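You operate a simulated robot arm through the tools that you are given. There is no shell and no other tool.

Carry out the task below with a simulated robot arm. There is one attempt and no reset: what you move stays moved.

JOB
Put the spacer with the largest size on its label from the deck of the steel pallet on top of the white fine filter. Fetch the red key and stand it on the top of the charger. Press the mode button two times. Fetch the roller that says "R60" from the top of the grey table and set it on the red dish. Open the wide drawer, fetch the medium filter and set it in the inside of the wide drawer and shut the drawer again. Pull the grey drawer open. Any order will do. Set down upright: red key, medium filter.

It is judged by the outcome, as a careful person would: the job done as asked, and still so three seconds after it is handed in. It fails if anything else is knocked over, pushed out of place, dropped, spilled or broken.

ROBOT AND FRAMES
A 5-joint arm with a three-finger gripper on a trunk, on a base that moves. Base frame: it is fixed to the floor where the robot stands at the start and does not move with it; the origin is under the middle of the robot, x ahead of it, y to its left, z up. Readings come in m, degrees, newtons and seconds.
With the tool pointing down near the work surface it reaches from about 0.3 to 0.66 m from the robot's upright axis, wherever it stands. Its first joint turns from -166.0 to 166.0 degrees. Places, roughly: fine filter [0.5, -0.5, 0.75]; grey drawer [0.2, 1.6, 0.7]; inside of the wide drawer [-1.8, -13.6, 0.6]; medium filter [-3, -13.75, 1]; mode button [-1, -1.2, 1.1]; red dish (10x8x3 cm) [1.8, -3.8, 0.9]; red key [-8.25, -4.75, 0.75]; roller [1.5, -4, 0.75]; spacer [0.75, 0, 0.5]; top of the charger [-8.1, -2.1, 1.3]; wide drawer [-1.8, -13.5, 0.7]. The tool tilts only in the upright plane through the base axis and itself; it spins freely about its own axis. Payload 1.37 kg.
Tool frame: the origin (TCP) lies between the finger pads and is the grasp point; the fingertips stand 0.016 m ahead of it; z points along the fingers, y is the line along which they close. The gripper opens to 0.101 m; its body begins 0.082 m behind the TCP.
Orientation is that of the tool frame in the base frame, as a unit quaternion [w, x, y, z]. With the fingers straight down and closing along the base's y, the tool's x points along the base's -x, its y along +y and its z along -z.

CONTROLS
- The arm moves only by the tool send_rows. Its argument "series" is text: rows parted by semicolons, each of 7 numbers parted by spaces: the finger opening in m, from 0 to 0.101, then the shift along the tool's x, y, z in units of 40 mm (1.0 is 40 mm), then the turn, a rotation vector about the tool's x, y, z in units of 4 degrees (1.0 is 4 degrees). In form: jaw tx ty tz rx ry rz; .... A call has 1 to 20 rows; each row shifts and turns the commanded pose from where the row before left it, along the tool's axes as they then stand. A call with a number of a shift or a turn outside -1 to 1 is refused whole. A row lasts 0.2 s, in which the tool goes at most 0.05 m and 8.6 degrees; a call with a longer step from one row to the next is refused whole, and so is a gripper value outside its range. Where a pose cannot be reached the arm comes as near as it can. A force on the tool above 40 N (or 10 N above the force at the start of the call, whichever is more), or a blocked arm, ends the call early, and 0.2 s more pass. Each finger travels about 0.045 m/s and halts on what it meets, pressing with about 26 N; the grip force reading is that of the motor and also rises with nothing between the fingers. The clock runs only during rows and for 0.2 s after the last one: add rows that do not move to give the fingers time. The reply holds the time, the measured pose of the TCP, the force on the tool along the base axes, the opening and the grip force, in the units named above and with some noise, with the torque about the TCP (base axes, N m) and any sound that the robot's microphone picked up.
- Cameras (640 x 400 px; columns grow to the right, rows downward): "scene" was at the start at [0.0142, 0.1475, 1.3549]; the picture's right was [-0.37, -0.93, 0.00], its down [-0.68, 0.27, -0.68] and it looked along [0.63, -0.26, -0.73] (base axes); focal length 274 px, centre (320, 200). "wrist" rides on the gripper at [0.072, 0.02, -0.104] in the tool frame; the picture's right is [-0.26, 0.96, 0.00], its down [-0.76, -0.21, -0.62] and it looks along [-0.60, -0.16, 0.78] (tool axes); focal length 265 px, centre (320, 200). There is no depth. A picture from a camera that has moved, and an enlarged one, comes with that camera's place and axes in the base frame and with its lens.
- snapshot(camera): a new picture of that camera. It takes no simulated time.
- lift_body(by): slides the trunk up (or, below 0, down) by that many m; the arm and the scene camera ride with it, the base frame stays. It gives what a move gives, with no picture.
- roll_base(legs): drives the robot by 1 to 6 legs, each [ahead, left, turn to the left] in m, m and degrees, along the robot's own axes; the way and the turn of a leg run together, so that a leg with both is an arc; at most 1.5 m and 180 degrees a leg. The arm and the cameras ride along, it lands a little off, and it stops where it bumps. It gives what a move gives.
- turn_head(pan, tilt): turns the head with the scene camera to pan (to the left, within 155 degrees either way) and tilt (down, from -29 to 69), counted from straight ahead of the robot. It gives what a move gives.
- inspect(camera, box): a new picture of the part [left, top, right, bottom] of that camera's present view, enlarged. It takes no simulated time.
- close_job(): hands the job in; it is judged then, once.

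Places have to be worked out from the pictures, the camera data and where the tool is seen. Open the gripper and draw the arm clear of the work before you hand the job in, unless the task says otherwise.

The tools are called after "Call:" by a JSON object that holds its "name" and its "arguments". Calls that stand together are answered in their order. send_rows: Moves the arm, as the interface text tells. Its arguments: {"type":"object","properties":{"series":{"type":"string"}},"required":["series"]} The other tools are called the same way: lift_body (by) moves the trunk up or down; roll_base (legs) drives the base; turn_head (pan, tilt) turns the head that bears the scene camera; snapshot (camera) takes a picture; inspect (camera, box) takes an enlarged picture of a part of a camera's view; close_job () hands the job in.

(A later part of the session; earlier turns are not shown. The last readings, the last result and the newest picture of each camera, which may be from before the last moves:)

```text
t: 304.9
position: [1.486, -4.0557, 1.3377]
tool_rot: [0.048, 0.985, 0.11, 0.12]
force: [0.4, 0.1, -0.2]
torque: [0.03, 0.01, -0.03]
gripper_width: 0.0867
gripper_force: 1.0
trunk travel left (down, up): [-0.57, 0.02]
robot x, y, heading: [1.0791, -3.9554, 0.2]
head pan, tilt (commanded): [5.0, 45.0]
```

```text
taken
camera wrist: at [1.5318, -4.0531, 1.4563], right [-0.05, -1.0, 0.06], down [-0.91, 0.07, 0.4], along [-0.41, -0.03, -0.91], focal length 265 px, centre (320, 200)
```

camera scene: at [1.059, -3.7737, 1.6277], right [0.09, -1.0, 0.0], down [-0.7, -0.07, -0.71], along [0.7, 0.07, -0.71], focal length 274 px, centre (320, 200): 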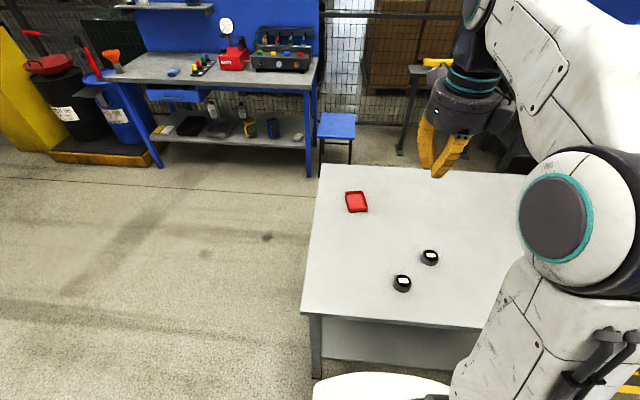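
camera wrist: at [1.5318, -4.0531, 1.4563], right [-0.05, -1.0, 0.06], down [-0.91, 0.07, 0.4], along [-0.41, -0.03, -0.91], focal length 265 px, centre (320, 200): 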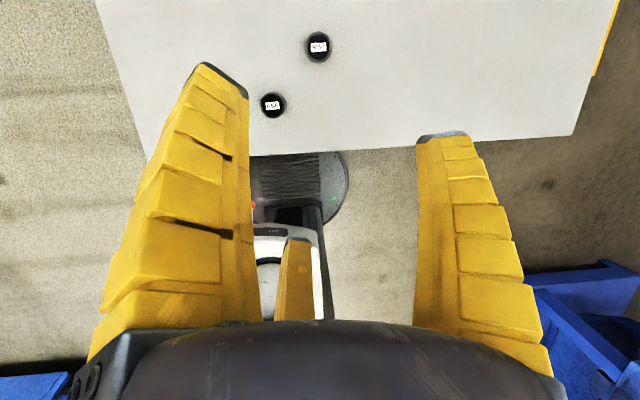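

R60 confirmed at [1.596,-4.089] from the wrist camera. I descend along the tool axis to z≈0.93 above it.

Call:
{"name": "send_rows", "arguments": {"series": "0.085 0.0064 0.0095 0.959 0 0 0;0.085 0.0064 0.0095 0.959 0 0 0;0.085 0.0064 0.0095 0.959 0 0 0;0.085 0.0064 0.0095 0.959 0 0 0;0.085 0.0064 0.0095 0.959 0 0 0;0.085 0.0064 0.0095 0.959 0 0 0;0.085 0.0064 0.0095 0.959 0 0 0;0.085 0.0064 0.0095 0.959 0 0 0;0.085 0.0064 0.0095 0.959 0 0 0;0.085 0.0064 0.0095 0.959 0 0 0;0.085 0.0064 0.0095 0.959 0 0 0;0.085 0 0 0 0 0 0"}}

Call:
{"name": "snapshot", "arguments": {"camera": "wrist"}}

Call:
{"name": "inspect", "arguments": {"camera": "scene", "box": [340, 180, 500, 300]}}

```text
t: 307.4
position: [1.5934, -4.0844, 0.9297]
tool_rot: [0.049, 0.985, 0.11, 0.12]
force: [0.5, 0.5, 0.3]
torque: [-0.03, 0.01, -0.02]
gripper_width: 0.0866
gripper_force: 1.3
trunk travel left (down, up): [-0.57, 0.02]
robot x, y, heading: [1.0807, -3.9559, 0.5]
head pan, tilt (commanded): [5.0, 45.0]
```

```text
taken
camera wrist: at [1.64, -4.0819, 1.0492], right [-0.05, -1.0, 0.06], down [-0.91, 0.07, 0.4], along [-0.41, -0.03, -0.91], focal length 265 px, centre (320, 200)
```

wrist: 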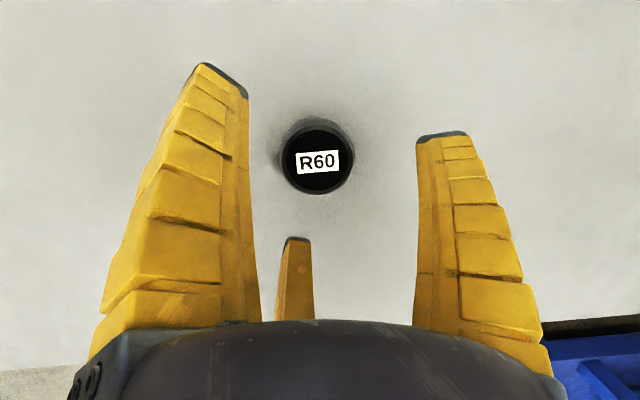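

```text
3.33 times, centred on (420, 240) of scene
camera zoom: at [1.0987, -3.7734, 1.6276], right [0.09, -1.0, 0.0], down [-0.7, -0.07, -0.71], along [0.7, 0.07, -0.71], focal length 912 px, centre (-13, 67)
```

zoom: 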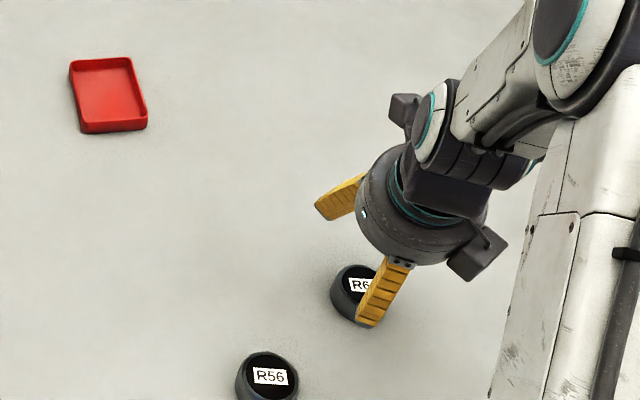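

Roller centered at about [1.589,-4.089]. I correct slightly and descend to z≈0.88, fingers straddling it.

Call:
{"name": "send_rows", "arguments": {"series": "0.085 -0.246 -0.052 0.58 0 0 0;0.085 -0.246 -0.052 0.58 0 0 0;0.085 0 0 0 0 0 0"}}

Call:
{"name": "snapshot", "arguments": {"camera": "wrist"}}

Call:
{"name": "inspect", "arguments": {"camera": "scene", "box": [340, 200, 500, 310]}}

```text
t: 308.2
position: [1.5854, -4.0877, 0.8801]
tool_rot: [0.049, 0.986, 0.111, 0.118]
force: [0.1, 0.2, 0.0]
torque: [-0.02, 0.01, 0.03]
gripper_width: 0.0866
gripper_force: 1.1
trunk travel left (down, up): [-0.57, 0.02]
robot x, y, heading: [1.0812, -3.9575, 0.6]
head pan, tilt (commanded): [5.0, 45.0]
```

```text
taken
camera wrist: at [1.6331, -4.0839, 0.9995], right [-0.05, -1.0, 0.06], down [-0.91, 0.07, 0.41], along [-0.41, -0.03, -0.91], focal length 265 px, centre (320, 200)
```

wrist: 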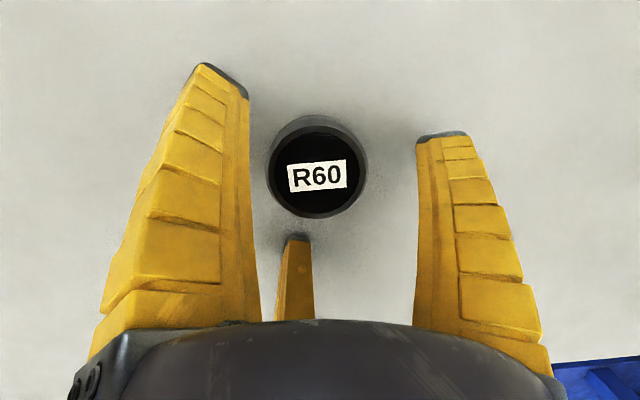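

```text
3.64 times, centred on (420, 255) of scene
camera zoom: at [1.0989, -3.7735, 1.6276], right [0.09, -1.0, 0.0], down [-0.7, -0.07, -0.71], along [0.7, 0.07, -0.71], focal length 995 px, centre (-44, 0)
```

zoom: 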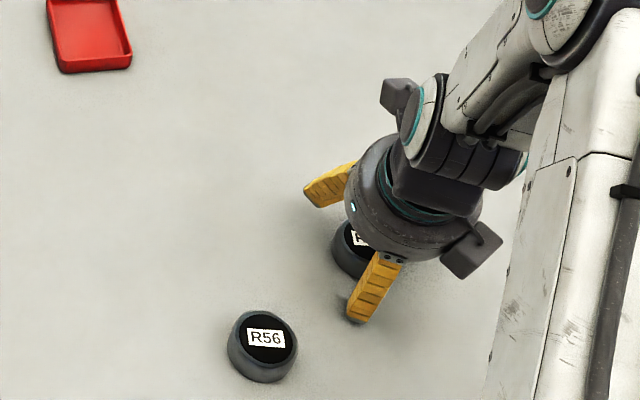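

Label center gives roller at [1.589,-4.088] — well centered. I narrow the jaw to 66 mm, descend to z≈0.864 with contact monitoring, then close.

Call:
{"name": "send_rows", "arguments": {"series": "0.066 0 0 0 0 0 0;0.066 0 0 0 0 0 0;0.066 -0.045 -0.024 0.193 0 0 0;0.066 -0.045 -0.024 0.193 0 0 0;0.066 0 0 0 0 0 0"}}

Call:
{"name": "snapshot", "arguments": {"camera": "wrist"}}

```text
t: 309.3
position: [1.5851, -4.0867, 0.8702]
tool_rot: [0.05, 0.985, 0.111, 0.122]
force: [-9.1, 3.8, 32.0]
torque: [0.45, 1.55, 0.01]
gripper_width: 0.0773
gripper_force: 5.7
trunk travel left (down, up): [-0.57, 0.02]
robot x, y, heading: [1.0796, -3.9565, 0.5]
head pan, tilt (commanded): [5.0, 45.0]
stopped in row 5: the force on the tool passed its limit at 44 N (the readings are from after the stop); the commanded pose is now the measured one
```

```text
taken
camera wrist: at [1.631, -4.083, 0.9903], right [-0.05, -1.0, 0.06], down [-0.91, 0.07, 0.4], along [-0.4, -0.03, -0.91], focal length 265 px, centre (320, 200)
```

wrist: 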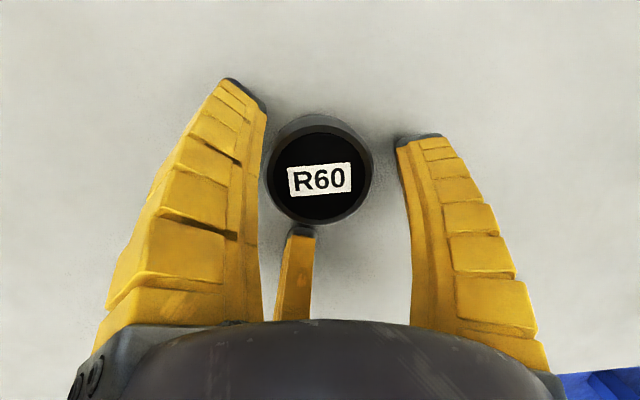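

The inward fingertip touched the table (top ≈0.842) since the jaw was still closing. I raise 8 mm, finish narrowing, and descend again.

Call:
{"name": "send_rows", "arguments": {"series": "0.064 0.045 0.024 -0.193 0 0 0;0.064 0 0 0 0 0 0;0.064 0 0 0 0 0 0;0.064 0 0 0 0 0 0;0.064 -0.03 -0.016 0.13 0 0 0;0.064 -0.03 -0.016 0.13 0 0 0;0.064 0 0 0 0 0 0"}}

Call:
{"name": "snapshot", "arguments": {"camera": "wrist"}}

```text
t: 310.7
position: [1.5842, -4.0871, 0.8692]
tool_rot: [0.051, 0.985, 0.11, 0.122]
force: [-11.9, 4.3, 33.1]
torque: [0.49, 1.6, 0.02]
gripper_width: 0.0768
gripper_force: 7.2
trunk travel left (down, up): [-0.57, 0.02]
robot x, y, heading: [1.0761, -3.9559, 0.4]
head pan, tilt (commanded): [5.0, 45.0]
stopped in row 6: the force on the tool passed its limit at 48 N (the readings are from after the stop); the commanded pose is now the measured one
```

```text
taken
camera wrist: at [1.6309, -4.0829, 0.9903], right [-0.05, -1.0, 0.06], down [-0.91, 0.07, 0.4], along [-0.4, -0.04, -0.91], focal length 265 px, centre (320, 200)
```

wrist: 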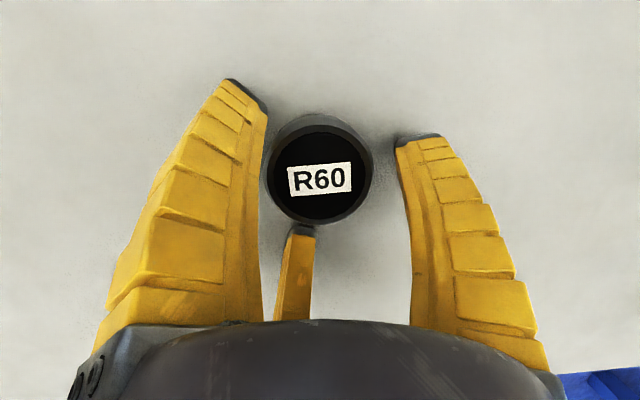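

The jaw seems hindered. I raise 8 mm and check the reading and view before going on.

Call:
{"name": "send_rows", "arguments": {"series": "0.07 0.045 0.024 -0.193 0 0 0;0.07 0 0 0 0 0 0;0.07 0 0 0 0 0 0"}}

Call:
{"name": "inspect", "arguments": {"camera": "wrist", "box": [180, 60, 460, 260]}}

```text
t: 311.5
position: [1.5867, -4.0875, 0.8747]
tool_rot: [0.051, 0.985, 0.109, 0.122]
force: [-1.7, -2.5, 12.6]
torque: [0.15, 0.56, 0.05]
gripper_width: 0.074
gripper_force: 2.1
trunk travel left (down, up): [-0.57, 0.02]
robot x, y, heading: [1.0768, -3.9587, 0.3]
head pan, tilt (commanded): [5.0, 45.0]
```

```text
2.00 times, centred on (320, 160) of wrist
camera zoom: at [1.6329, -4.0836, 0.9952], right [-0.05, -1.0, 0.06], down [-0.91, 0.07, 0.4], along [-0.4, -0.03, -0.91], focal length 531 px, centre (320, 280)
```

zoom: 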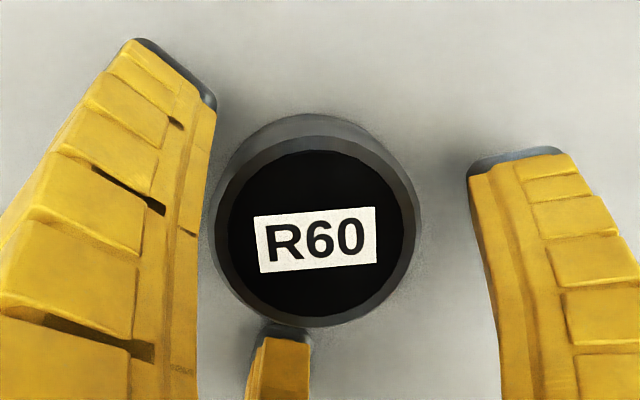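

Contact persists at z=0.875, so the table is nearer 0.852 and the roller top ≈0.88. I raise 3 mm, ease 3 mm toward me, and close.

Call:
{"name": "send_rows", "arguments": {"series": "0.074 -0.05 -0.025 -0.1 0 0 0;0.06 0 0 0 0 0 0;0.04 0 0 0 0 0 0;0.0 0 0 0 0 0 0;0.0 0 0 0 0 0 0;0.0 0 0 0 0 0 0;0.0 0 0 0 0 0 0"}}

Call:
{"name": "snapshot", "arguments": {"camera": "wrist"}}

```text
t: 313.1
position: [1.5845, -4.0871, 0.8795]
tool_rot: [0.05, 0.985, 0.11, 0.122]
force: [4.8, -0.8, 10.5]
torque: [0.03, -0.11, 0.02]
gripper_width: 0.0445
gripper_force: 26.3
trunk travel left (down, up): [-0.57, 0.02]
robot x, y, heading: [1.0803, -3.9564, 0.3]
head pan, tilt (commanded): [5.0, 45.0]
```

```text
taken
camera wrist: at [1.6311, -4.0828, 0.9992], right [-0.05, -1.0, 0.06], down [-0.91, 0.07, 0.4], along [-0.4, -0.04, -0.92], focal length 265 px, centre (320, 200)
```

wrist: 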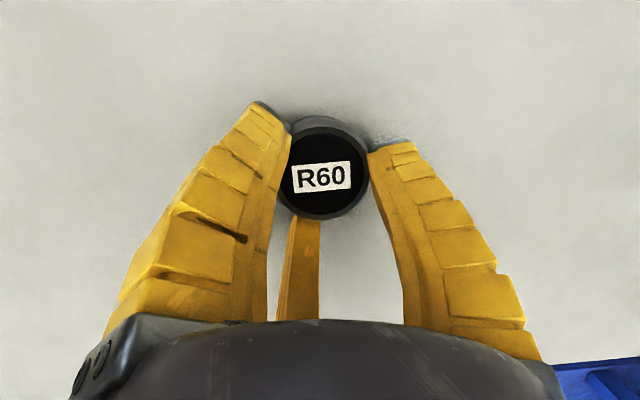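

Gripped at 44.5 mm. Lift 3 cm and verify.

Call:
{"name": "send_rows", "arguments": {"series": "0.0 0.085 0.045 -0.362 0 0 0;0.0 0.085 0.045 -0.362 0 0 0;0.0 0 0 0 0 0 0"}}

Call:
{"name": "snapshot", "arguments": {"camera": "wrist"}}

Call:
{"name": "inspect", "arguments": {"camera": "scene", "box": [320, 180, 500, 310]}}

```text
t: 313.9
position: [1.5826, -4.0864, 0.908]
tool_rot: [0.05, 0.986, 0.11, 0.119]
force: [1.0, 0.1, -2.7]
torque: [0.01, 0.0, 0.07]
gripper_width: 0.0421
gripper_force: 25.9
trunk travel left (down, up): [-0.57, 0.02]
robot x, y, heading: [1.0765, -3.9592, 0.4]
head pan, tilt (commanded): [5.0, 45.0]
```

```text
taken
camera wrist: at [1.63, -4.0832, 1.0273], right [-0.05, -1.0, 0.06], down [-0.91, 0.07, 0.4], along [-0.41, -0.03, -0.91], focal length 265 px, centre (320, 200)
```

wrist: 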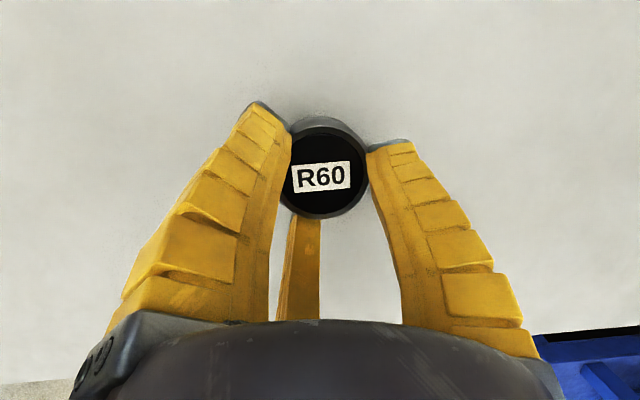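

```text
3.08 times, centred on (410, 245) of scene
camera zoom: at [1.099, -3.7735, 1.6276], right [0.09, -1.0, 0.0], down [-0.7, -0.07, -0.71], along [0.7, 0.07, -0.71], focal length 842 px, centre (43, 62)
```

zoom: 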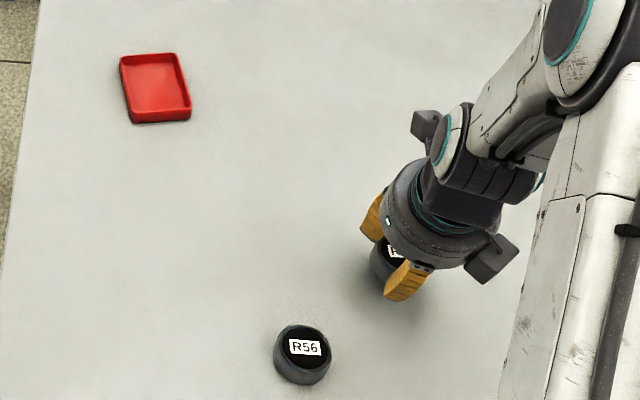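

The roller is held. I raise it to z≈1.0 and rotate the arm rigidly +22.7° toward the dish.

Call:
{"name": "send_rows", "arguments": {"series": "0.0 0.169 0.09 -0.7235 0 0 0;0.0 0.169 0.09 -0.7235 0 0 0;0.0 0.169 0.09 -0.7235 0 0 0;0.0 0.387 -0.819 -0.012 0.226 0.121 -0.965;0.0 0.387 -0.819 -0.012 0.226 0.121 -0.965;0.0 0.387 -0.819 -0.012 0.226 0.121 -0.965;0.0 0.387 -0.819 -0.012 0.226 0.121 -0.965;0.0 0.387 -0.819 -0.012 0.226 0.121 -0.965;0.0 0.261 -0.553 -0.008 0.152 0.082 -0.651;0.0 0 0 0 0 0 0"}}

Call:
{"name": "snapshot", "arguments": {"camera": "wrist"}}

Call:
{"name": "snapshot", "arguments": {"camera": "scene"}}

```text
t: 316.1
position: [1.595, -3.8845, 0.9969]
tool_rot: [0.019, 0.944, 0.303, 0.128]
force: [1.1, 0.2, -3.0]
torque: [-0.02, 0.01, 0.01]
gripper_width: 0.0413
gripper_force: 26.2
out of reach, approached as far as the arm can: row 9
trunk travel left (down, up): [-0.57, 0.02]
robot x, y, heading: [1.0767, -3.9607, 0.7]
head pan, tilt (commanded): [5.0, 45.0]
```

```text
taken
camera wrist: at [1.6363, -3.8647, 1.117], right [0.34, -0.94, 0.05], down [-0.87, -0.29, 0.4], along [-0.36, -0.18, -0.91], focal length 265 px, centre (320, 200)
```

wrist: 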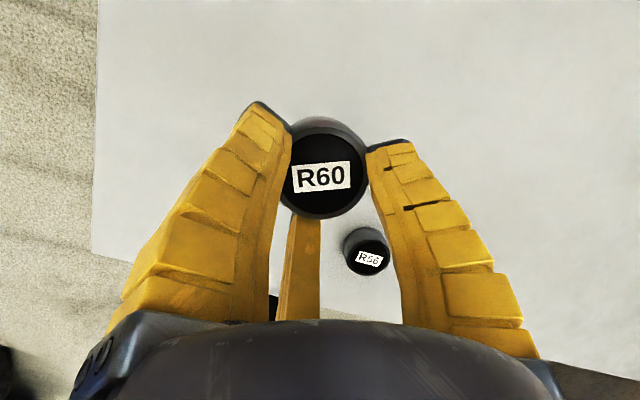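

```text
taken
camera scene: at [1.099, -3.7735, 1.6276], right [0.09, -1.0, 0.0], down [-0.7, -0.07, -0.71], along [0.7, 0.07, -0.71], focal length 274 px, centre (320, 200)
```

scene: 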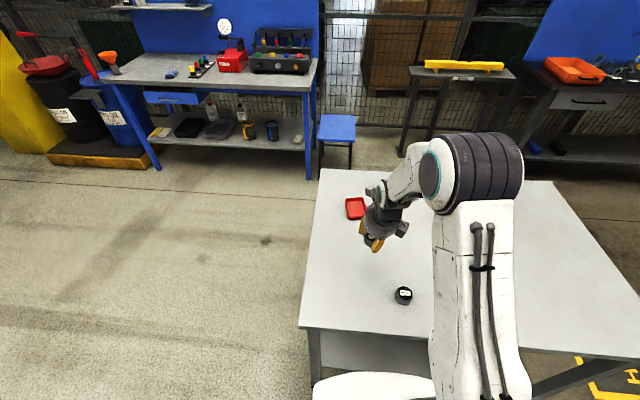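

Still held. Zoom on the dish from the scene camera for its exact place.

Call:
{"name": "inspect", "arguments": {"camera": "scene", "box": [320, 180, 420, 260]}}

```text
5.00 times, centred on (370, 220) of scene
camera zoom: at [1.099, -3.7735, 1.6276], right [0.09, -1.0, 0.0], down [-0.7, -0.07, -0.71], along [0.7, 0.07, -0.71], focal length 1369 px, centre (70, 100)
```

zoom: 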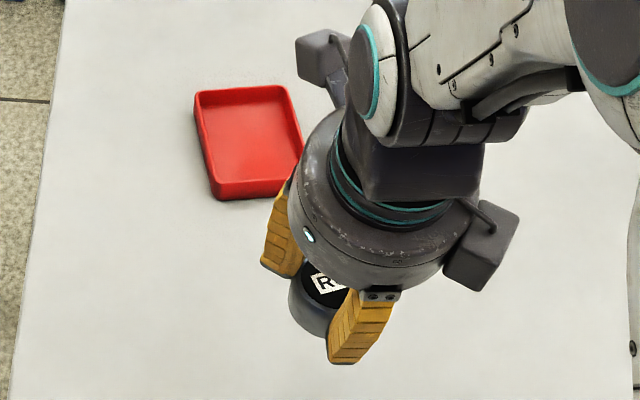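

Dish center ≈[1.835,-3.843], rim z≈0.865. I extend out above it at z≈0.95.

Call:
{"name": "send_rows", "arguments": {"series": "0.0 0.706 0.34 0.382 0 0 0;0.0 0.706 0.34 0.382 0 0 0;0.0 0.706 0.34 0.382 0 0 0;0.0 0.706 0.34 0.382 0 0 0;0.0 0.706 0.34 0.382 0 0 0;0.0 0.706 0.34 0.382 0 0 0;0.0 0.706 0.34 0.382 0 0 0;0.0 0 0 0 0 0 0"}}

Call:
{"name": "snapshot", "arguments": {"camera": "wrist"}}

Call:
{"name": "inspect", "arguments": {"camera": "scene", "box": [320, 150, 440, 250]}}

```text
t: 317.9
position: [1.7948, -3.855, 0.9543]
tool_rot: [0.02, 0.945, 0.302, 0.127]
force: [0.5, -0.7, -3.0]
torque: [0.0, -0.01, 0.0]
gripper_width: 0.0407
gripper_force: 26.2
out of reach, approached as far as the arm can: row 6, 7
trunk travel left (down, up): [-0.57, 0.02]
robot x, y, heading: [1.0791, -3.955, 0.2]
head pan, tilt (commanded): [5.0, 45.0]
```

```text
taken
camera wrist: at [1.8353, -3.8348, 1.073], right [0.34, -0.94, 0.05], down [-0.87, -0.29, 0.4], along [-0.36, -0.18, -0.91], focal length 265 px, centre (320, 200)
```

wrist: 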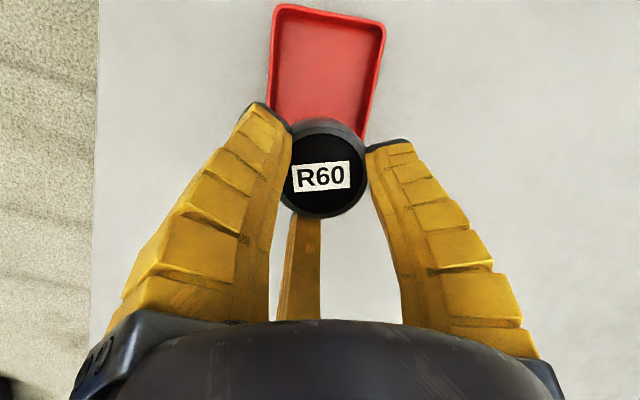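

```text
4.00 times, centred on (380, 200) of scene
camera zoom: at [1.0992, -3.7733, 1.6275], right [0.09, -1.0, 0.0], down [-0.7, -0.07, -0.71], along [0.7, 0.07, -0.71], focal length 1095 px, centre (80, 200)
```

zoom: 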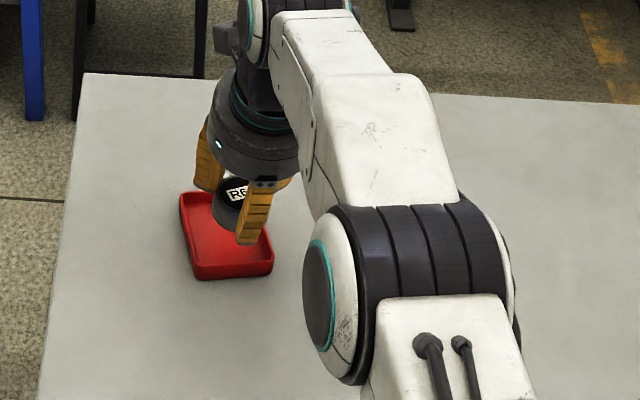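

At this tilt the reach ends ~3 cm short of the dish center (now [1.829,-3.842]). I raise the trunk 1.8 cm, add 4° tilt, and move over the dish while lowering a little.

Call:
{"name": "lift_body", "arguments": {"by": 0.018}}

Call:
{"name": "send_rows", "arguments": {"series": "0.0 0 0 0 -0.461 0.887 0;0.0 0.151 -0.033 0.595 0 0 0;0.0 0.151 -0.033 0.595 0 0 0;0.0 0 0 0 0 0 0"}}

Call:
{"name": "snapshot", "arguments": {"camera": "wrist"}}

Call:
{"name": "inspect", "arguments": {"camera": "scene", "box": [320, 160, 440, 250]}}

```text
t: 318.6
position: [1.7947, -3.8557, 0.9705]
tool_rot: [0.02, 0.945, 0.302, 0.127]
force: [-0.8, 0.3, -3.6]
torque: [0.0, 0.03, 0.02]
gripper_width: 0.0404
gripper_force: 25.8
trunk travel left (down, up): [-0.588, 0.002]
robot x, y, heading: [1.0795, -3.9589, 0.5]
head pan, tilt (commanded): [5.0, 45.0]
```

```text
t: 319.6
position: [1.8084, -3.8448, 0.9295]
tool_rot: [0.023, 0.939, 0.303, 0.162]
force: [-0.4, -0.6, -4.2]
torque: [-0.02, 0.04, 0.0]
gripper_width: 0.0403
gripper_force: 26.1
out of reach, approached as far as the arm can: row 3
trunk travel left (down, up): [-0.588, 0.002]
robot x, y, heading: [1.0755, -3.9578, 0.5]
head pan, tilt (commanded): [5.0, 45.0]
```

```text
taken
camera wrist: at [1.8416, -3.8265, 1.0525], right [0.34, -0.94, 0.06], down [-0.89, -0.3, 0.34], along [-0.3, -0.17, -0.94], focal length 265 px, centre (320, 200)
```

wrist: 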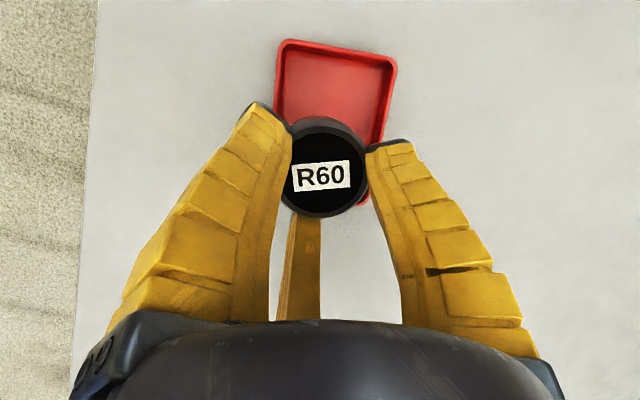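

```text
4.44 times, centred on (380, 205) of scene
camera zoom: at [1.0999, -3.7732, 1.6455], right [0.09, -1.0, 0.0], down [-0.7, -0.07, -0.71], along [0.7, 0.07, -0.71], focal length 1216 px, centre (53, 178)
```

zoom: 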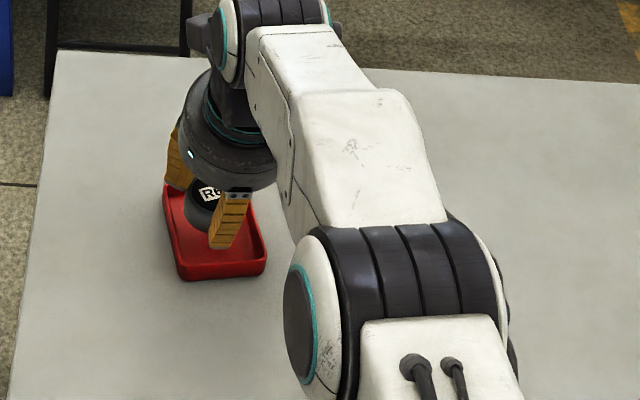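

I need ~1.3 cm more outward; reach grows as I go lower, so I continue outward and down to z≈0.905 (still above the rim).

Call:
{"name": "send_rows", "arguments": {"series": "0.0 0.05 0.039 0.345 0 0 0;0.0 0.05 0.039 0.345 0 0 0;0.0 0 0 0 0 0 0"}}

Call:
{"name": "snapshot", "arguments": {"camera": "wrist"}}

```text
t: 320.4
position: [1.8081, -3.8474, 0.9064]
tool_rot: [0.023, 0.939, 0.301, 0.163]
force: [-0.2, 0.7, -3.2]
torque: [0.0, 0.01, 0.01]
gripper_width: 0.0403
gripper_force: 26.4
out of reach, approached as far as the arm can: row 1, 2
trunk travel left (down, up): [-0.588, 0.002]
robot x, y, heading: [1.078, -3.9583, 0.5]
head pan, tilt (commanded): [5.0, 45.0]
```

```text
taken
camera wrist: at [1.8408, -3.8288, 1.0292], right [0.34, -0.94, 0.06], down [-0.89, -0.3, 0.34], along [-0.3, -0.17, -0.94], focal length 265 px, centre (320, 200)
```

wrist: 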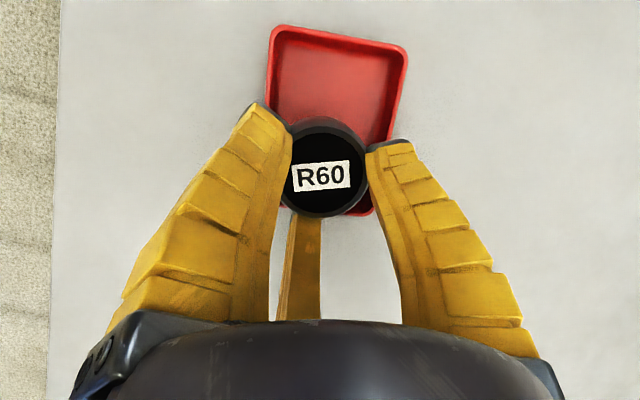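

The reach limit depends on tilt, so I add 5° more tilt and move the last ~1.4 cm outward.

Call:
{"name": "send_rows", "arguments": {"series": "0.0 0 0 0 -0.288 0.554 0;0.0 0 0 0 -0.288 0.554 0;0.0 0.154 0.054 0.099 0 0 0;0.0 0.154 0.054 0.099 0 0 0;0.0 0 0 0 0 0 0"}}

Call:
{"name": "snapshot", "arguments": {"camera": "wrist"}}

Call:
{"name": "inspect", "arguments": {"camera": "scene", "box": [320, 170, 420, 250]}}

```text
t: 321.6
position: [1.8231, -3.8434, 0.9048]
tool_rot: [0.03, 0.931, 0.3, 0.205]
force: [0.4, -0.2, -3.5]
torque: [0.02, 0.01, 0.0]
gripper_width: 0.0399
gripper_force: 26.0
trunk travel left (down, up): [-0.588, 0.002]
robot x, y, heading: [1.0785, -3.9571, 0.5]
head pan, tilt (commanded): [5.0, 45.0]
```

```text
taken
camera wrist: at [1.8448, -3.8265, 1.0298], right [0.33, -0.94, 0.08], down [-0.92, -0.3, 0.26], along [-0.22, -0.15, -0.96], focal length 265 px, centre (320, 200)
```

wrist: 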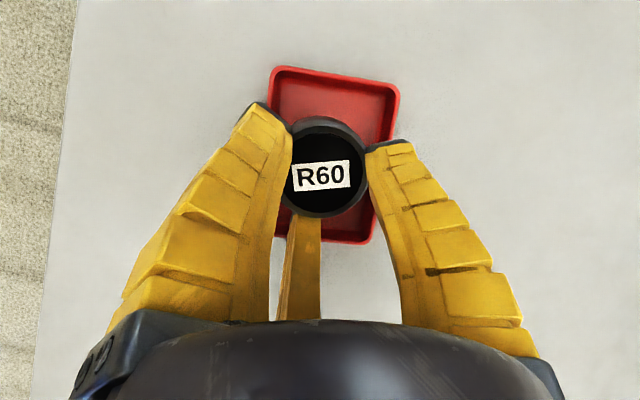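

```text
5.00 times, centred on (370, 210) of scene
camera zoom: at [1.0992, -3.7733, 1.6456], right [0.09, -1.0, 0.0], down [-0.7, -0.07, -0.71], along [0.7, 0.07, -0.71], focal length 1369 px, centre (70, 150)
```

zoom: 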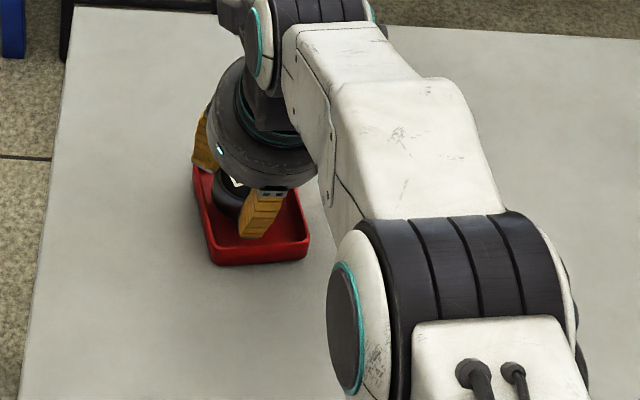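

Roller is centered over the dish within a few mm. Lower it 2 cm gently into the dish.

Call:
{"name": "send_rows", "arguments": {"series": "0.0 -0.075 -0.009 0.151 0 0 0;0.0 -0.075 -0.009 0.151 0 0 0;0.0 -0.075 -0.009 0.151 0 0 0;0.0 0 0 0 0 0 0"}}

Call:
{"name": "snapshot", "arguments": {"camera": "wrist"}}

Call:
{"name": "inspect", "arguments": {"camera": "scene", "box": [330, 180, 400, 240]}}

```text
t: 322.6
position: [1.825, -3.8459, 0.8888]
tool_rot: [0.032, 0.931, 0.299, 0.209]
force: [4.5, 3.2, 14.5]
torque: [0.05, 0.29, 0.0]
gripper_width: 0.0384
gripper_force: 26.2
trunk travel left (down, up): [-0.588, 0.002]
robot x, y, heading: [1.0775, -3.9555, 0.6]
head pan, tilt (commanded): [5.0, 45.0]
```

```text
taken
camera wrist: at [1.8452, -3.8291, 1.0147], right [0.33, -0.94, 0.08], down [-0.92, -0.3, 0.25], along [-0.21, -0.15, -0.97], focal length 265 px, centre (320, 200)
```

wrist: 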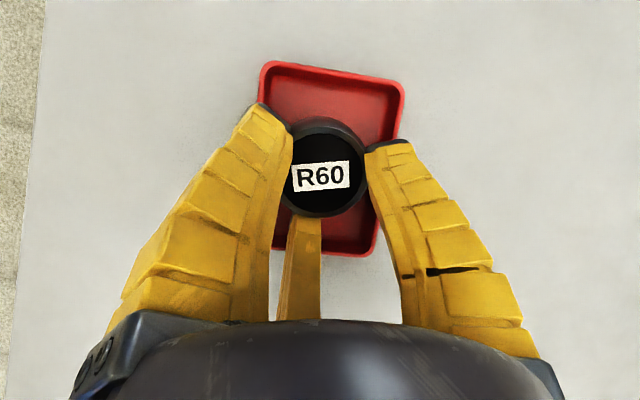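

```text
6.67 times, centred on (365, 210) of scene
camera zoom: at [1.0975, -3.773, 1.6458], right [0.09, -1.0, 0.0], down [-0.7, -0.07, -0.71], along [0.7, 0.07, -0.71], focal length 1825 px, centre (20, 133)
```

zoom: 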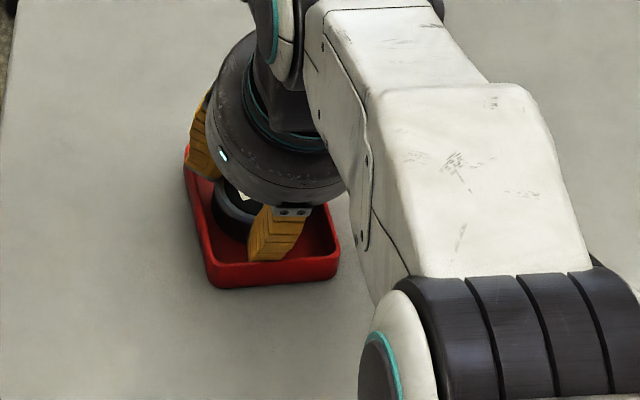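

Contact at z≈0.889 (14 N): the roller is touching the dish floor. I open the fingers slightly and look.

Call:
{"name": "send_rows", "arguments": {"series": "0.038 0.02 0.003 -0.04 0 0 0;0.042 0 0 0 0 0 0;0.046 0 0 0 0 0 0;0.048 0 0 0 0 0 0;0.048 0 0 0 0 0 0"}}

Call:
{"name": "snapshot", "arguments": {"camera": "wrist"}}

Call:
{"name": "inspect", "arguments": {"camera": "scene", "box": [330, 180, 400, 240]}}

```text
t: 323.8
position: [1.8242, -3.8459, 0.8882]
tool_rot: [0.032, 0.931, 0.298, 0.207]
force: [14.5, 3.8, 10.6]
torque: [-0.04, 0.28, 0.03]
gripper_width: 0.0469
gripper_force: 0.0
trunk travel left (down, up): [-0.588, 0.002]
robot x, y, heading: [1.0765, -3.9572, 0.6]
head pan, tilt (commanded): [5.0, 45.0]
```

```text
taken
camera wrist: at [1.8457, -3.8297, 1.0137], right [0.33, -0.94, 0.08], down [-0.92, -0.3, 0.25], along [-0.21, -0.15, -0.96], focal length 265 px, centre (320, 200)
```

wrist: 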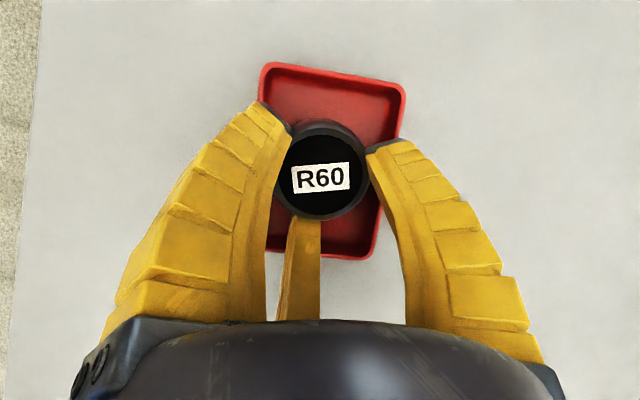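

```text
6.67 times, centred on (365, 210) of scene
camera zoom: at [1.0993, -3.7731, 1.6456], right [0.09, -1.0, 0.0], down [-0.7, -0.07, -0.71], along [0.7, 0.07, -0.71], focal length 1825 px, centre (20, 133)
```

zoom: 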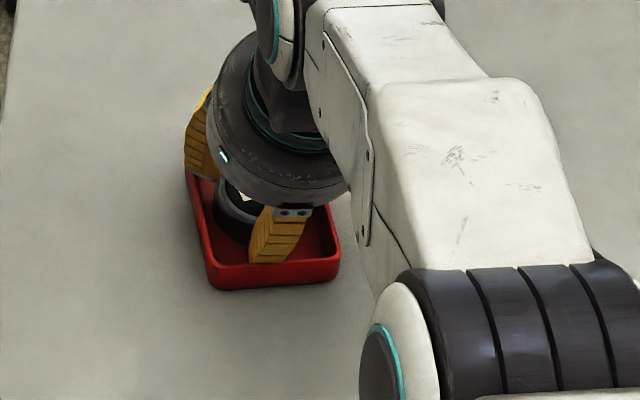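

There's some side load (14 N in +x), likely the inward finger near the rim. I shift 3 mm outward, rise 6 mm, and open a bit more.

Call:
{"name": "send_rows", "arguments": {"series": "0.05 0.055 0.041 0.03 0 0 0;0.052 0.055 0.027 -0.137 0 0 0;0.056 0 0 0 0 0 0;0.056 0 0 0 0 0 0"}}

Call:
{"name": "snapshot", "arguments": {"camera": "wrist"}}

```text
t: 324.8
position: [1.8245, -3.8472, 0.8915]
tool_rot: [0.029, 0.932, 0.299, 0.203]
force: [3.4, -0.6, -1.9]
torque: [0.02, -0.11, 0.08]
gripper_width: 0.0574
gripper_force: 1.6
trunk travel left (down, up): [-0.588, 0.002]
robot x, y, heading: [1.081, -3.9606, 0.4]
head pan, tilt (commanded): [5.0, 45.0]
```

```text
taken
camera wrist: at [1.8468, -3.83, 1.0166], right [0.33, -0.94, 0.08], down [-0.92, -0.3, 0.26], along [-0.22, -0.16, -0.96], focal length 265 px, centre (320, 200)
```

wrist: 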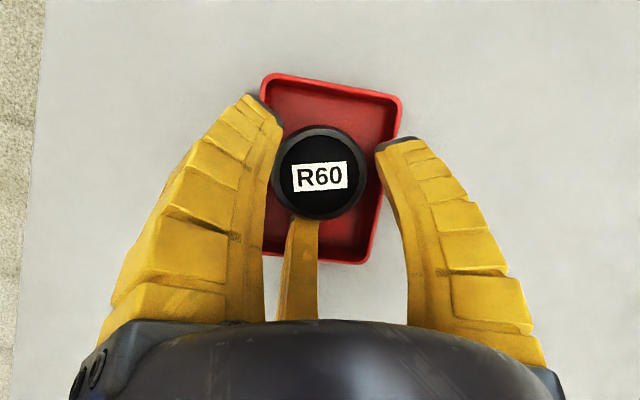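

The roller now lies flat in the dish and the fingers have opened around it. Raise straight up.

Call:
{"name": "send_rows", "arguments": {"series": "0.057 0.091 0.045 -0.228 0 0 0;0.057 0.091 0.045 -0.228 0 0 0;0.06 0.18 0.09 -0.457 0 0 0;0.06 0.18 0.09 -0.457 0 0 0;0.06 0 0 0 0 0 0"}}

Call:
{"name": "snapshot", "arguments": {"camera": "wrist"}}

Call:
{"name": "inspect", "arguments": {"camera": "scene", "box": [320, 170, 420, 250]}}

```text
t: 326.0
position: [1.8258, -3.8461, 0.9525]
tool_rot: [0.031, 0.932, 0.298, 0.203]
force: [-0.2, 1.0, 0.3]
torque: [0.0, -0.02, 0.02]
gripper_width: 0.0636
gripper_force: 2.1
trunk travel left (down, up): [-0.588, 0.002]
robot x, y, heading: [1.0761, -3.9632, 0.5]
head pan, tilt (commanded): [5.0, 45.0]
```

```text
taken
camera wrist: at [1.849, -3.829, 1.0779], right [0.33, -0.94, 0.08], down [-0.92, -0.3, 0.26], along [-0.22, -0.16, -0.96], focal length 265 px, centre (320, 200)
```

wrist: 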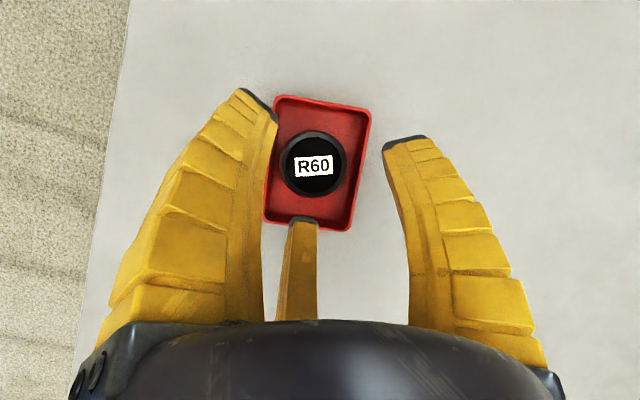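

```text
5.00 times, centred on (370, 210) of scene
camera zoom: at [1.0988, -3.7733, 1.6456], right [0.09, -1.0, 0.0], down [-0.7, -0.07, -0.71], along [0.7, 0.07, -0.71], focal length 1369 px, centre (70, 150)
```

zoom: 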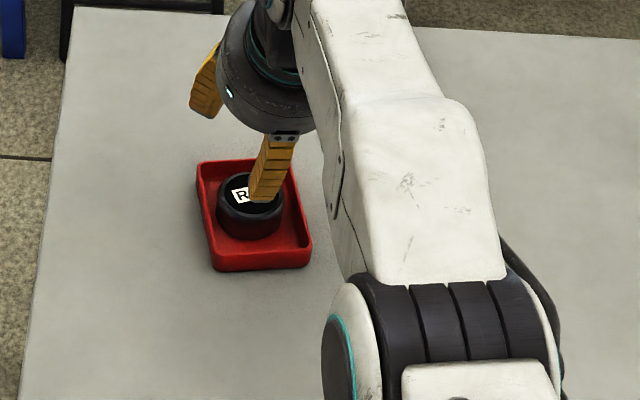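

R60 is in the dish. I retract the arm up and back, and bring the tool vertical.

Call:
{"name": "send_rows", "arguments": {"series": "0.06 -0.427 -0.24 -0.763 0 0 0;0.06 -0.427 -0.24 -0.763 0 0 0;0.06 -0.427 -0.24 -0.763 0 0 0;0.06 -0.427 -0.24 -0.763 0 0 0;0.06 -0.427 -0.24 -0.763 0 0 0;0.06 -0.427 -0.24 -0.763 0 0 0;0.06 -0.427 -0.24 -0.763 0 0 0;0.06 -0.427 -0.24 -0.763 0 0 0;0.06 -0.427 -0.24 -0.763 0 0 0;0.06 0 0 0 0.461 -0.887 0;0.06 0 0 0 0.461 -0.887 0;0.06 0 0 0 0.461 -0.887 0;0.06 0 0 0 0.461 -0.887 0;0.06 0 0 0 0.461 -0.887 0;0.06 0 0 0 0.461 -0.887 0"}}

Call:
{"name": "turn_head", "arguments": {"pan": -90, "tilt": 10}}

Call:
{"name": "snapshot", "arguments": {"camera": "scene"}}

Call:
{"name": "turn_head", "arguments": {"pan": -140, "tilt": 10}}

Call:
{"name": "snapshot", "arguments": {"camera": "scene"}}

```text
t: 329.2
position: [1.7344, -3.8599, 1.1511]
tool_rot: [0.01, 0.95, 0.305, 0.069]
force: [0.2, -0.4, -1.3]
torque: [-0.04, -0.02, 0.02]
gripper_width: 0.0635
gripper_force: 2.9
out of reach, approached as far as the arm can: row 1, 2, 3, 4, 5, 6, 7, 8, 9, 10, 11, 12, 13, 14, 15
trunk travel left (down, up): [-0.588, 0.002]
robot x, y, heading: [1.0795, -3.9575, 0.3]
head pan, tilt (commanded): [5.0, 45.0]
```

```text
t: 330.9
position: [1.7361, -3.8596, 1.1508]
tool_rot: [0.01, 0.95, 0.304, 0.068]
force: [0.5, 0.1, -0.5]
torque: [-0.03, -0.05, -0.04]
gripper_width: 0.0635
gripper_force: 2.4
trunk travel left (down, up): [-0.588, 0.002]
robot x, y, heading: [1.0797, -3.9609, 0.5]
head pan, tilt (commanded): [-90.0, 10.0]
```

```text
taken
camera scene: at [1.0184, -3.8739, 1.7005], right [-1.0, -0.01, 0.0], down [0.0, 0.17, -0.98], along [0.01, -0.98, -0.17], focal length 274 px, centre (320, 200)
```

scene: 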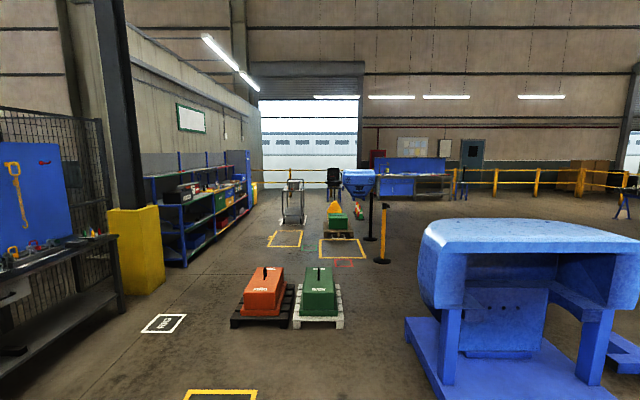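

```text
t: 332.1
position: [1.7364, -3.8603, 1.1514]
tool_rot: [0.01, 0.95, 0.304, 0.068]
force: [-0.2, -0.5, 0.1]
torque: [-0.03, -0.03, 0.0]
gripper_width: 0.0634
gripper_force: 2.1
trunk travel left (down, up): [-0.588, 0.002]
robot x, y, heading: [1.0822, -3.9581, 0.6]
head pan, tilt (commanded): [-140.0, 10.0]
```

```text
taken
camera scene: at [0.947, -3.8412, 1.7005], right [-0.65, 0.76, 0.0], down [0.13, 0.11, -0.98], along [-0.75, -0.64, -0.17], focal length 274 px, centre (320, 200)
```

scene: 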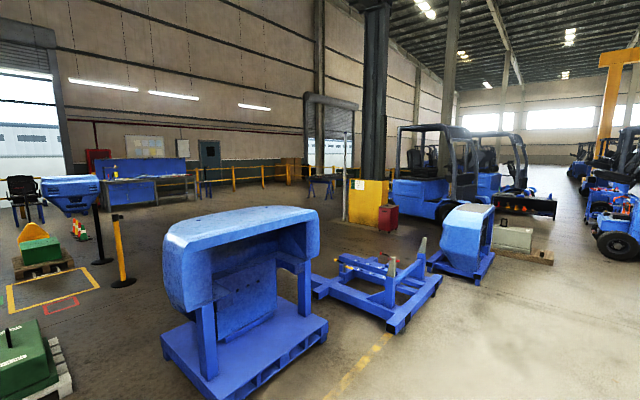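

The arm is still extended; I retract it fully at this height before driving.

Call:
{"name": "send_rows", "arguments": {"series": "0.06 -0.8 -0.5 -0.1 0 0 0;0.06 -0.8 -0.5 -0.1 0 0 0;0.06 -0.8 -0.5 -0.1 0 0 0;0.06 -0.8 -0.5 -0.1 0 0 0;0.06 -0.8 -0.5 -0.1 0 0 0;0.06 -0.8 -0.5 -0.1 0 0 0;0.06 -0.8 -0.5 -0.1 0 0 0;0.06 -0.8 -0.5 -0.1 0 0 0"}}

Call:
{"name": "turn_head", "arguments": {"pan": 0, "tilt": 30}}

Call:
{"name": "snapshot", "arguments": {"camera": "scene"}}

```text
t: 333.9
position: [1.7231, -3.8532, 1.1723]
tool_rot: [0.01, 0.95, 0.304, 0.067]
force: [0.3, 0.3, 0.5]
torque: [-0.03, 0.01, 0.01]
gripper_width: 0.0633
gripper_force: 2.3
out of reach, approached as far as the arm can: row 1, 2, 3, 4, 5, 6, 7, 8
trunk travel left (down, up): [-0.588, 0.002]
robot x, y, heading: [1.0789, -3.9581, 0.5]
head pan, tilt (commanded): [-140.0, 10.0]
```

```text
t: 336.1
position: [1.7229, -3.8536, 1.1738]
tool_rot: [0.01, 0.95, 0.305, 0.068]
force: [0.0, 0.3, 0.0]
torque: [0.0, 0.0, 0.0]
gripper_width: 0.0635
gripper_force: 2.7
trunk travel left (down, up): [-0.588, 0.002]
robot x, y, heading: [1.0774, -3.9553, 0.4]
head pan, tilt (commanded): [0.0, 30.0]
```

```text
taken
camera scene: at [1.1082, -3.7804, 1.6682], right [0.01, -1.0, 0.0], down [-0.5, 0.0, -0.87], along [0.87, 0.01, -0.5], focal length 274 px, centre (320, 200)
```

scene: 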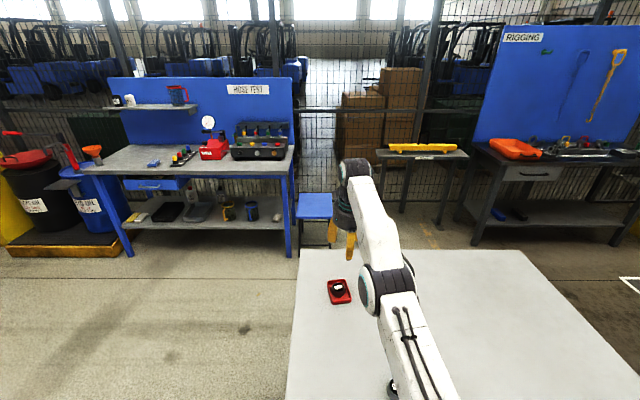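

The arm seems stuck at its stretched (singular) pose. I lower the tool a bit to let the elbow bend, then retract.

Call:
{"name": "send_rows", "arguments": {"series": "0.06 -0.09 -0.045 0.7425 0 0 0;0.06 -0.09 -0.045 0.7425 0 0 0;0.06 -0.09 -0.045 0.7425 0 0 0;0.06 -0.6 -0.4 0 0 0 0;0.06 -0.6 -0.4 0 0 0 0;0.06 -0.6 -0.4 0 0 0 0"}}

Call:
{"name": "snapshot", "arguments": {"camera": "scene"}}

```text
t: 337.5
position: [1.7467, -3.8468, 1.0923]
tool_rot: [0.008, 0.95, 0.305, 0.067]
force: [0.7, -0.7, -0.7]
torque: [0.0, 0.0, -0.05]
gripper_width: 0.0635
gripper_force: 2.8
out of reach, approached as far as the arm can: row 1, 2, 3, 4, 5, 6
trunk travel left (down, up): [-0.588, 0.002]
robot x, y, heading: [1.0757, -3.9615, 0.4]
head pan, tilt (commanded): [0.0, 30.0]
```

```text
taken
camera scene: at [1.1081, -3.7804, 1.6682], right [0.01, -1.0, 0.0], down [-0.5, 0.0, -0.87], along [0.87, 0.01, -0.5], focal length 274 px, centre (320, 200)
```

scene: 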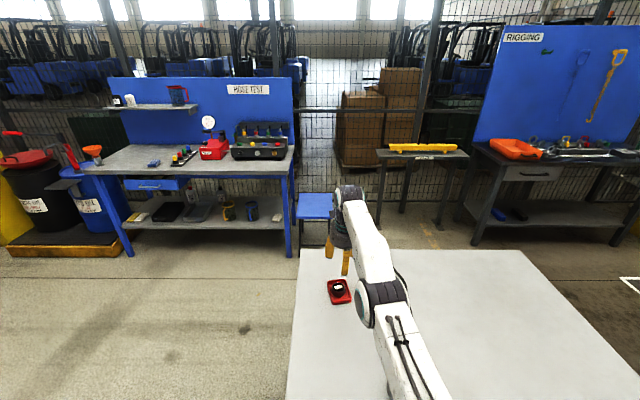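

I test whether the commanded pose has drifted away from the measured one with a zero-motion row.

Call:
{"name": "send_rows", "arguments": {"series": "0.06 0 0 0 0 0 0"}}

```text
t: 337.9
position: [1.7478, -3.8465, 1.092]
tool_rot: [0.008, 0.95, 0.305, 0.067]
force: [0.0, -0.4, -0.4]
torque: [0.0, -0.04, -0.01]
gripper_width: 0.0631
gripper_force: 2.8
trunk travel left (down, up): [-0.588, 0.002]
robot x, y, heading: [1.0817, -3.9565, 0.6]
head pan, tilt (commanded): [0.0, 30.0]
```

Each step is relative to the reached pose, so it's a singular stretched elbow. I move tangentially (down and slightly outward) to unlock it, then inward.

Call:
{"name": "send_rows", "arguments": {"series": "0.06 0.138 0.066 0.98 0 0 0;0.06 0.138 0.066 0.98 0 0 0;0.06 0.138 0.066 0.98 0 0 0"}}

Call:
{"name": "send_rows", "arguments": {"series": "0.06 -0.668 -0.325 -0.1 0 0 0;0.06 -0.668 -0.325 -0.1 0 0 0;0.06 -0.668 -0.325 -0.1 0 0 0"}}

```text
t: 338.7
position: [1.7637, -3.8431, 0.9787]
tool_rot: [0.008, 0.95, 0.305, 0.068]
force: [0.6, -0.6, 0.2]
torque: [0.01, 0.0, -0.04]
gripper_width: 0.0637
gripper_force: 2.7
out of reach, approached as far as the arm can: row 2, 3
trunk travel left (down, up): [-0.588, 0.002]
robot x, y, heading: [1.0742, -3.9568, 0.2]
head pan, tilt (commanded): [0.0, 30.0]
```

```text
t: 339.5
position: [1.6744, -3.8583, 0.979]
tool_rot: [0.009, 0.95, 0.305, 0.068]
force: [0.3, -0.1, -0.2]
torque: [-0.01, -0.02, 0.02]
gripper_width: 0.063
gripper_force: 2.4
trunk travel left (down, up): [-0.588, 0.002]
robot x, y, heading: [1.081, -3.959, 0.5]
head pan, tilt (commanded): [0.0, 30.0]
```

Unlocked. Continue retracting inward, then up.

Call:
{"name": "send_rows", "arguments": {"series": "0.06 -0.668 -0.325 -0.1 0 0 0;0.06 -0.668 -0.325 -0.1 0 0 0;0.06 -0.668 -0.325 -0.1 0 0 0;0.06 -0.668 -0.325 -0.1 0 0 0;0.06 -0.668 -0.325 -0.1 0 0 0;0.06 -0.3 -0.15 -0.8 0 0 0;0.06 -0.3 -0.15 -0.8 0 0 0;0.06 -0.3 -0.15 -0.8 0 0 0;0.06 0.1 0.05 -0.9 0 0 0;0.06 0.1 0.05 -0.9 0 0 0;0.06 0.1 0.05 -0.9 0 0 0"}}

Call:
{"name": "lift_body", "arguments": {"by": -0.2}}

Call:
{"name": "roll_base", "arguments": {"legs": [[-0.1, -1.25, 0]]}}

Call:
{"name": "turn_head", "arguments": {"pan": -80, "tilt": 20}}

Call:
{"name": "snapshot", "arguments": {"camera": "scene"}}

```text
t: 341.9
position: [1.4724, -3.8947, 1.174]
tool_rot: [0.008, 0.95, 0.305, 0.068]
force: [-0.3, -0.2, -0.8]
torque: [-0.01, 0.0, 0.04]
gripper_width: 0.0633
gripper_force: 1.9
trunk travel left (down, up): [-0.588, 0.002]
robot x, y, heading: [1.0808, -3.9592, 0.3]
head pan, tilt (commanded): [0.0, 30.0]
```

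```text
t: 344.1
position: [1.4736, -3.8923, 0.9746]
tool_rot: [0.008, 0.95, 0.305, 0.068]
force: [-0.5, 0.8, -0.1]
torque: [0.0, 0.03, 0.0]
gripper_width: 0.0634
gripper_force: 2.6
trunk travel left (down, up): [-0.388, 0.202]
robot x, y, heading: [1.0779, -3.9573, 0.3]
head pan, tilt (commanded): [0.0, 30.0]
```

```text
t: 350.4
position: [1.3863, -5.133, 0.975]
tool_rot: [0.007, 0.949, 0.309, 0.068]
force: [-0.7, -0.3, 0.4]
torque: [0.0, -0.01, 0.01]
gripper_width: 0.0636
gripper_force: 2.6
trunk travel left (down, up): [-0.388, 0.202]
robot x, y, heading: [0.9919, -5.1989, 0.7]
head pan, tilt (commanded): [0.0, 30.0]
```

```text
t: 351.9
position: [1.3871, -5.1312, 0.975]
tool_rot: [0.008, 0.948, 0.309, 0.07]
force: [-0.3, -0.3, -1.4]
torque: [0.01, 0.03, 0.0]
gripper_width: 0.0634
gripper_force: 2.2
trunk travel left (down, up): [-0.388, 0.202]
robot x, y, heading: [0.9909, -5.2026, 0.8]
head pan, tilt (commanded): [-80.0, 20.0]
```

```text
taken
camera scene: at [0.9481, -5.1159, 1.4843], right [-0.98, -0.19, 0.0], down [-0.06, 0.34, -0.94], along [0.18, -0.92, -0.34], focal length 274 px, centre (320, 200)
```

scene: 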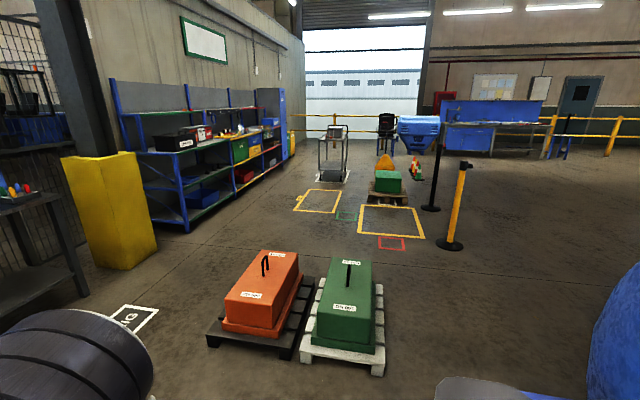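

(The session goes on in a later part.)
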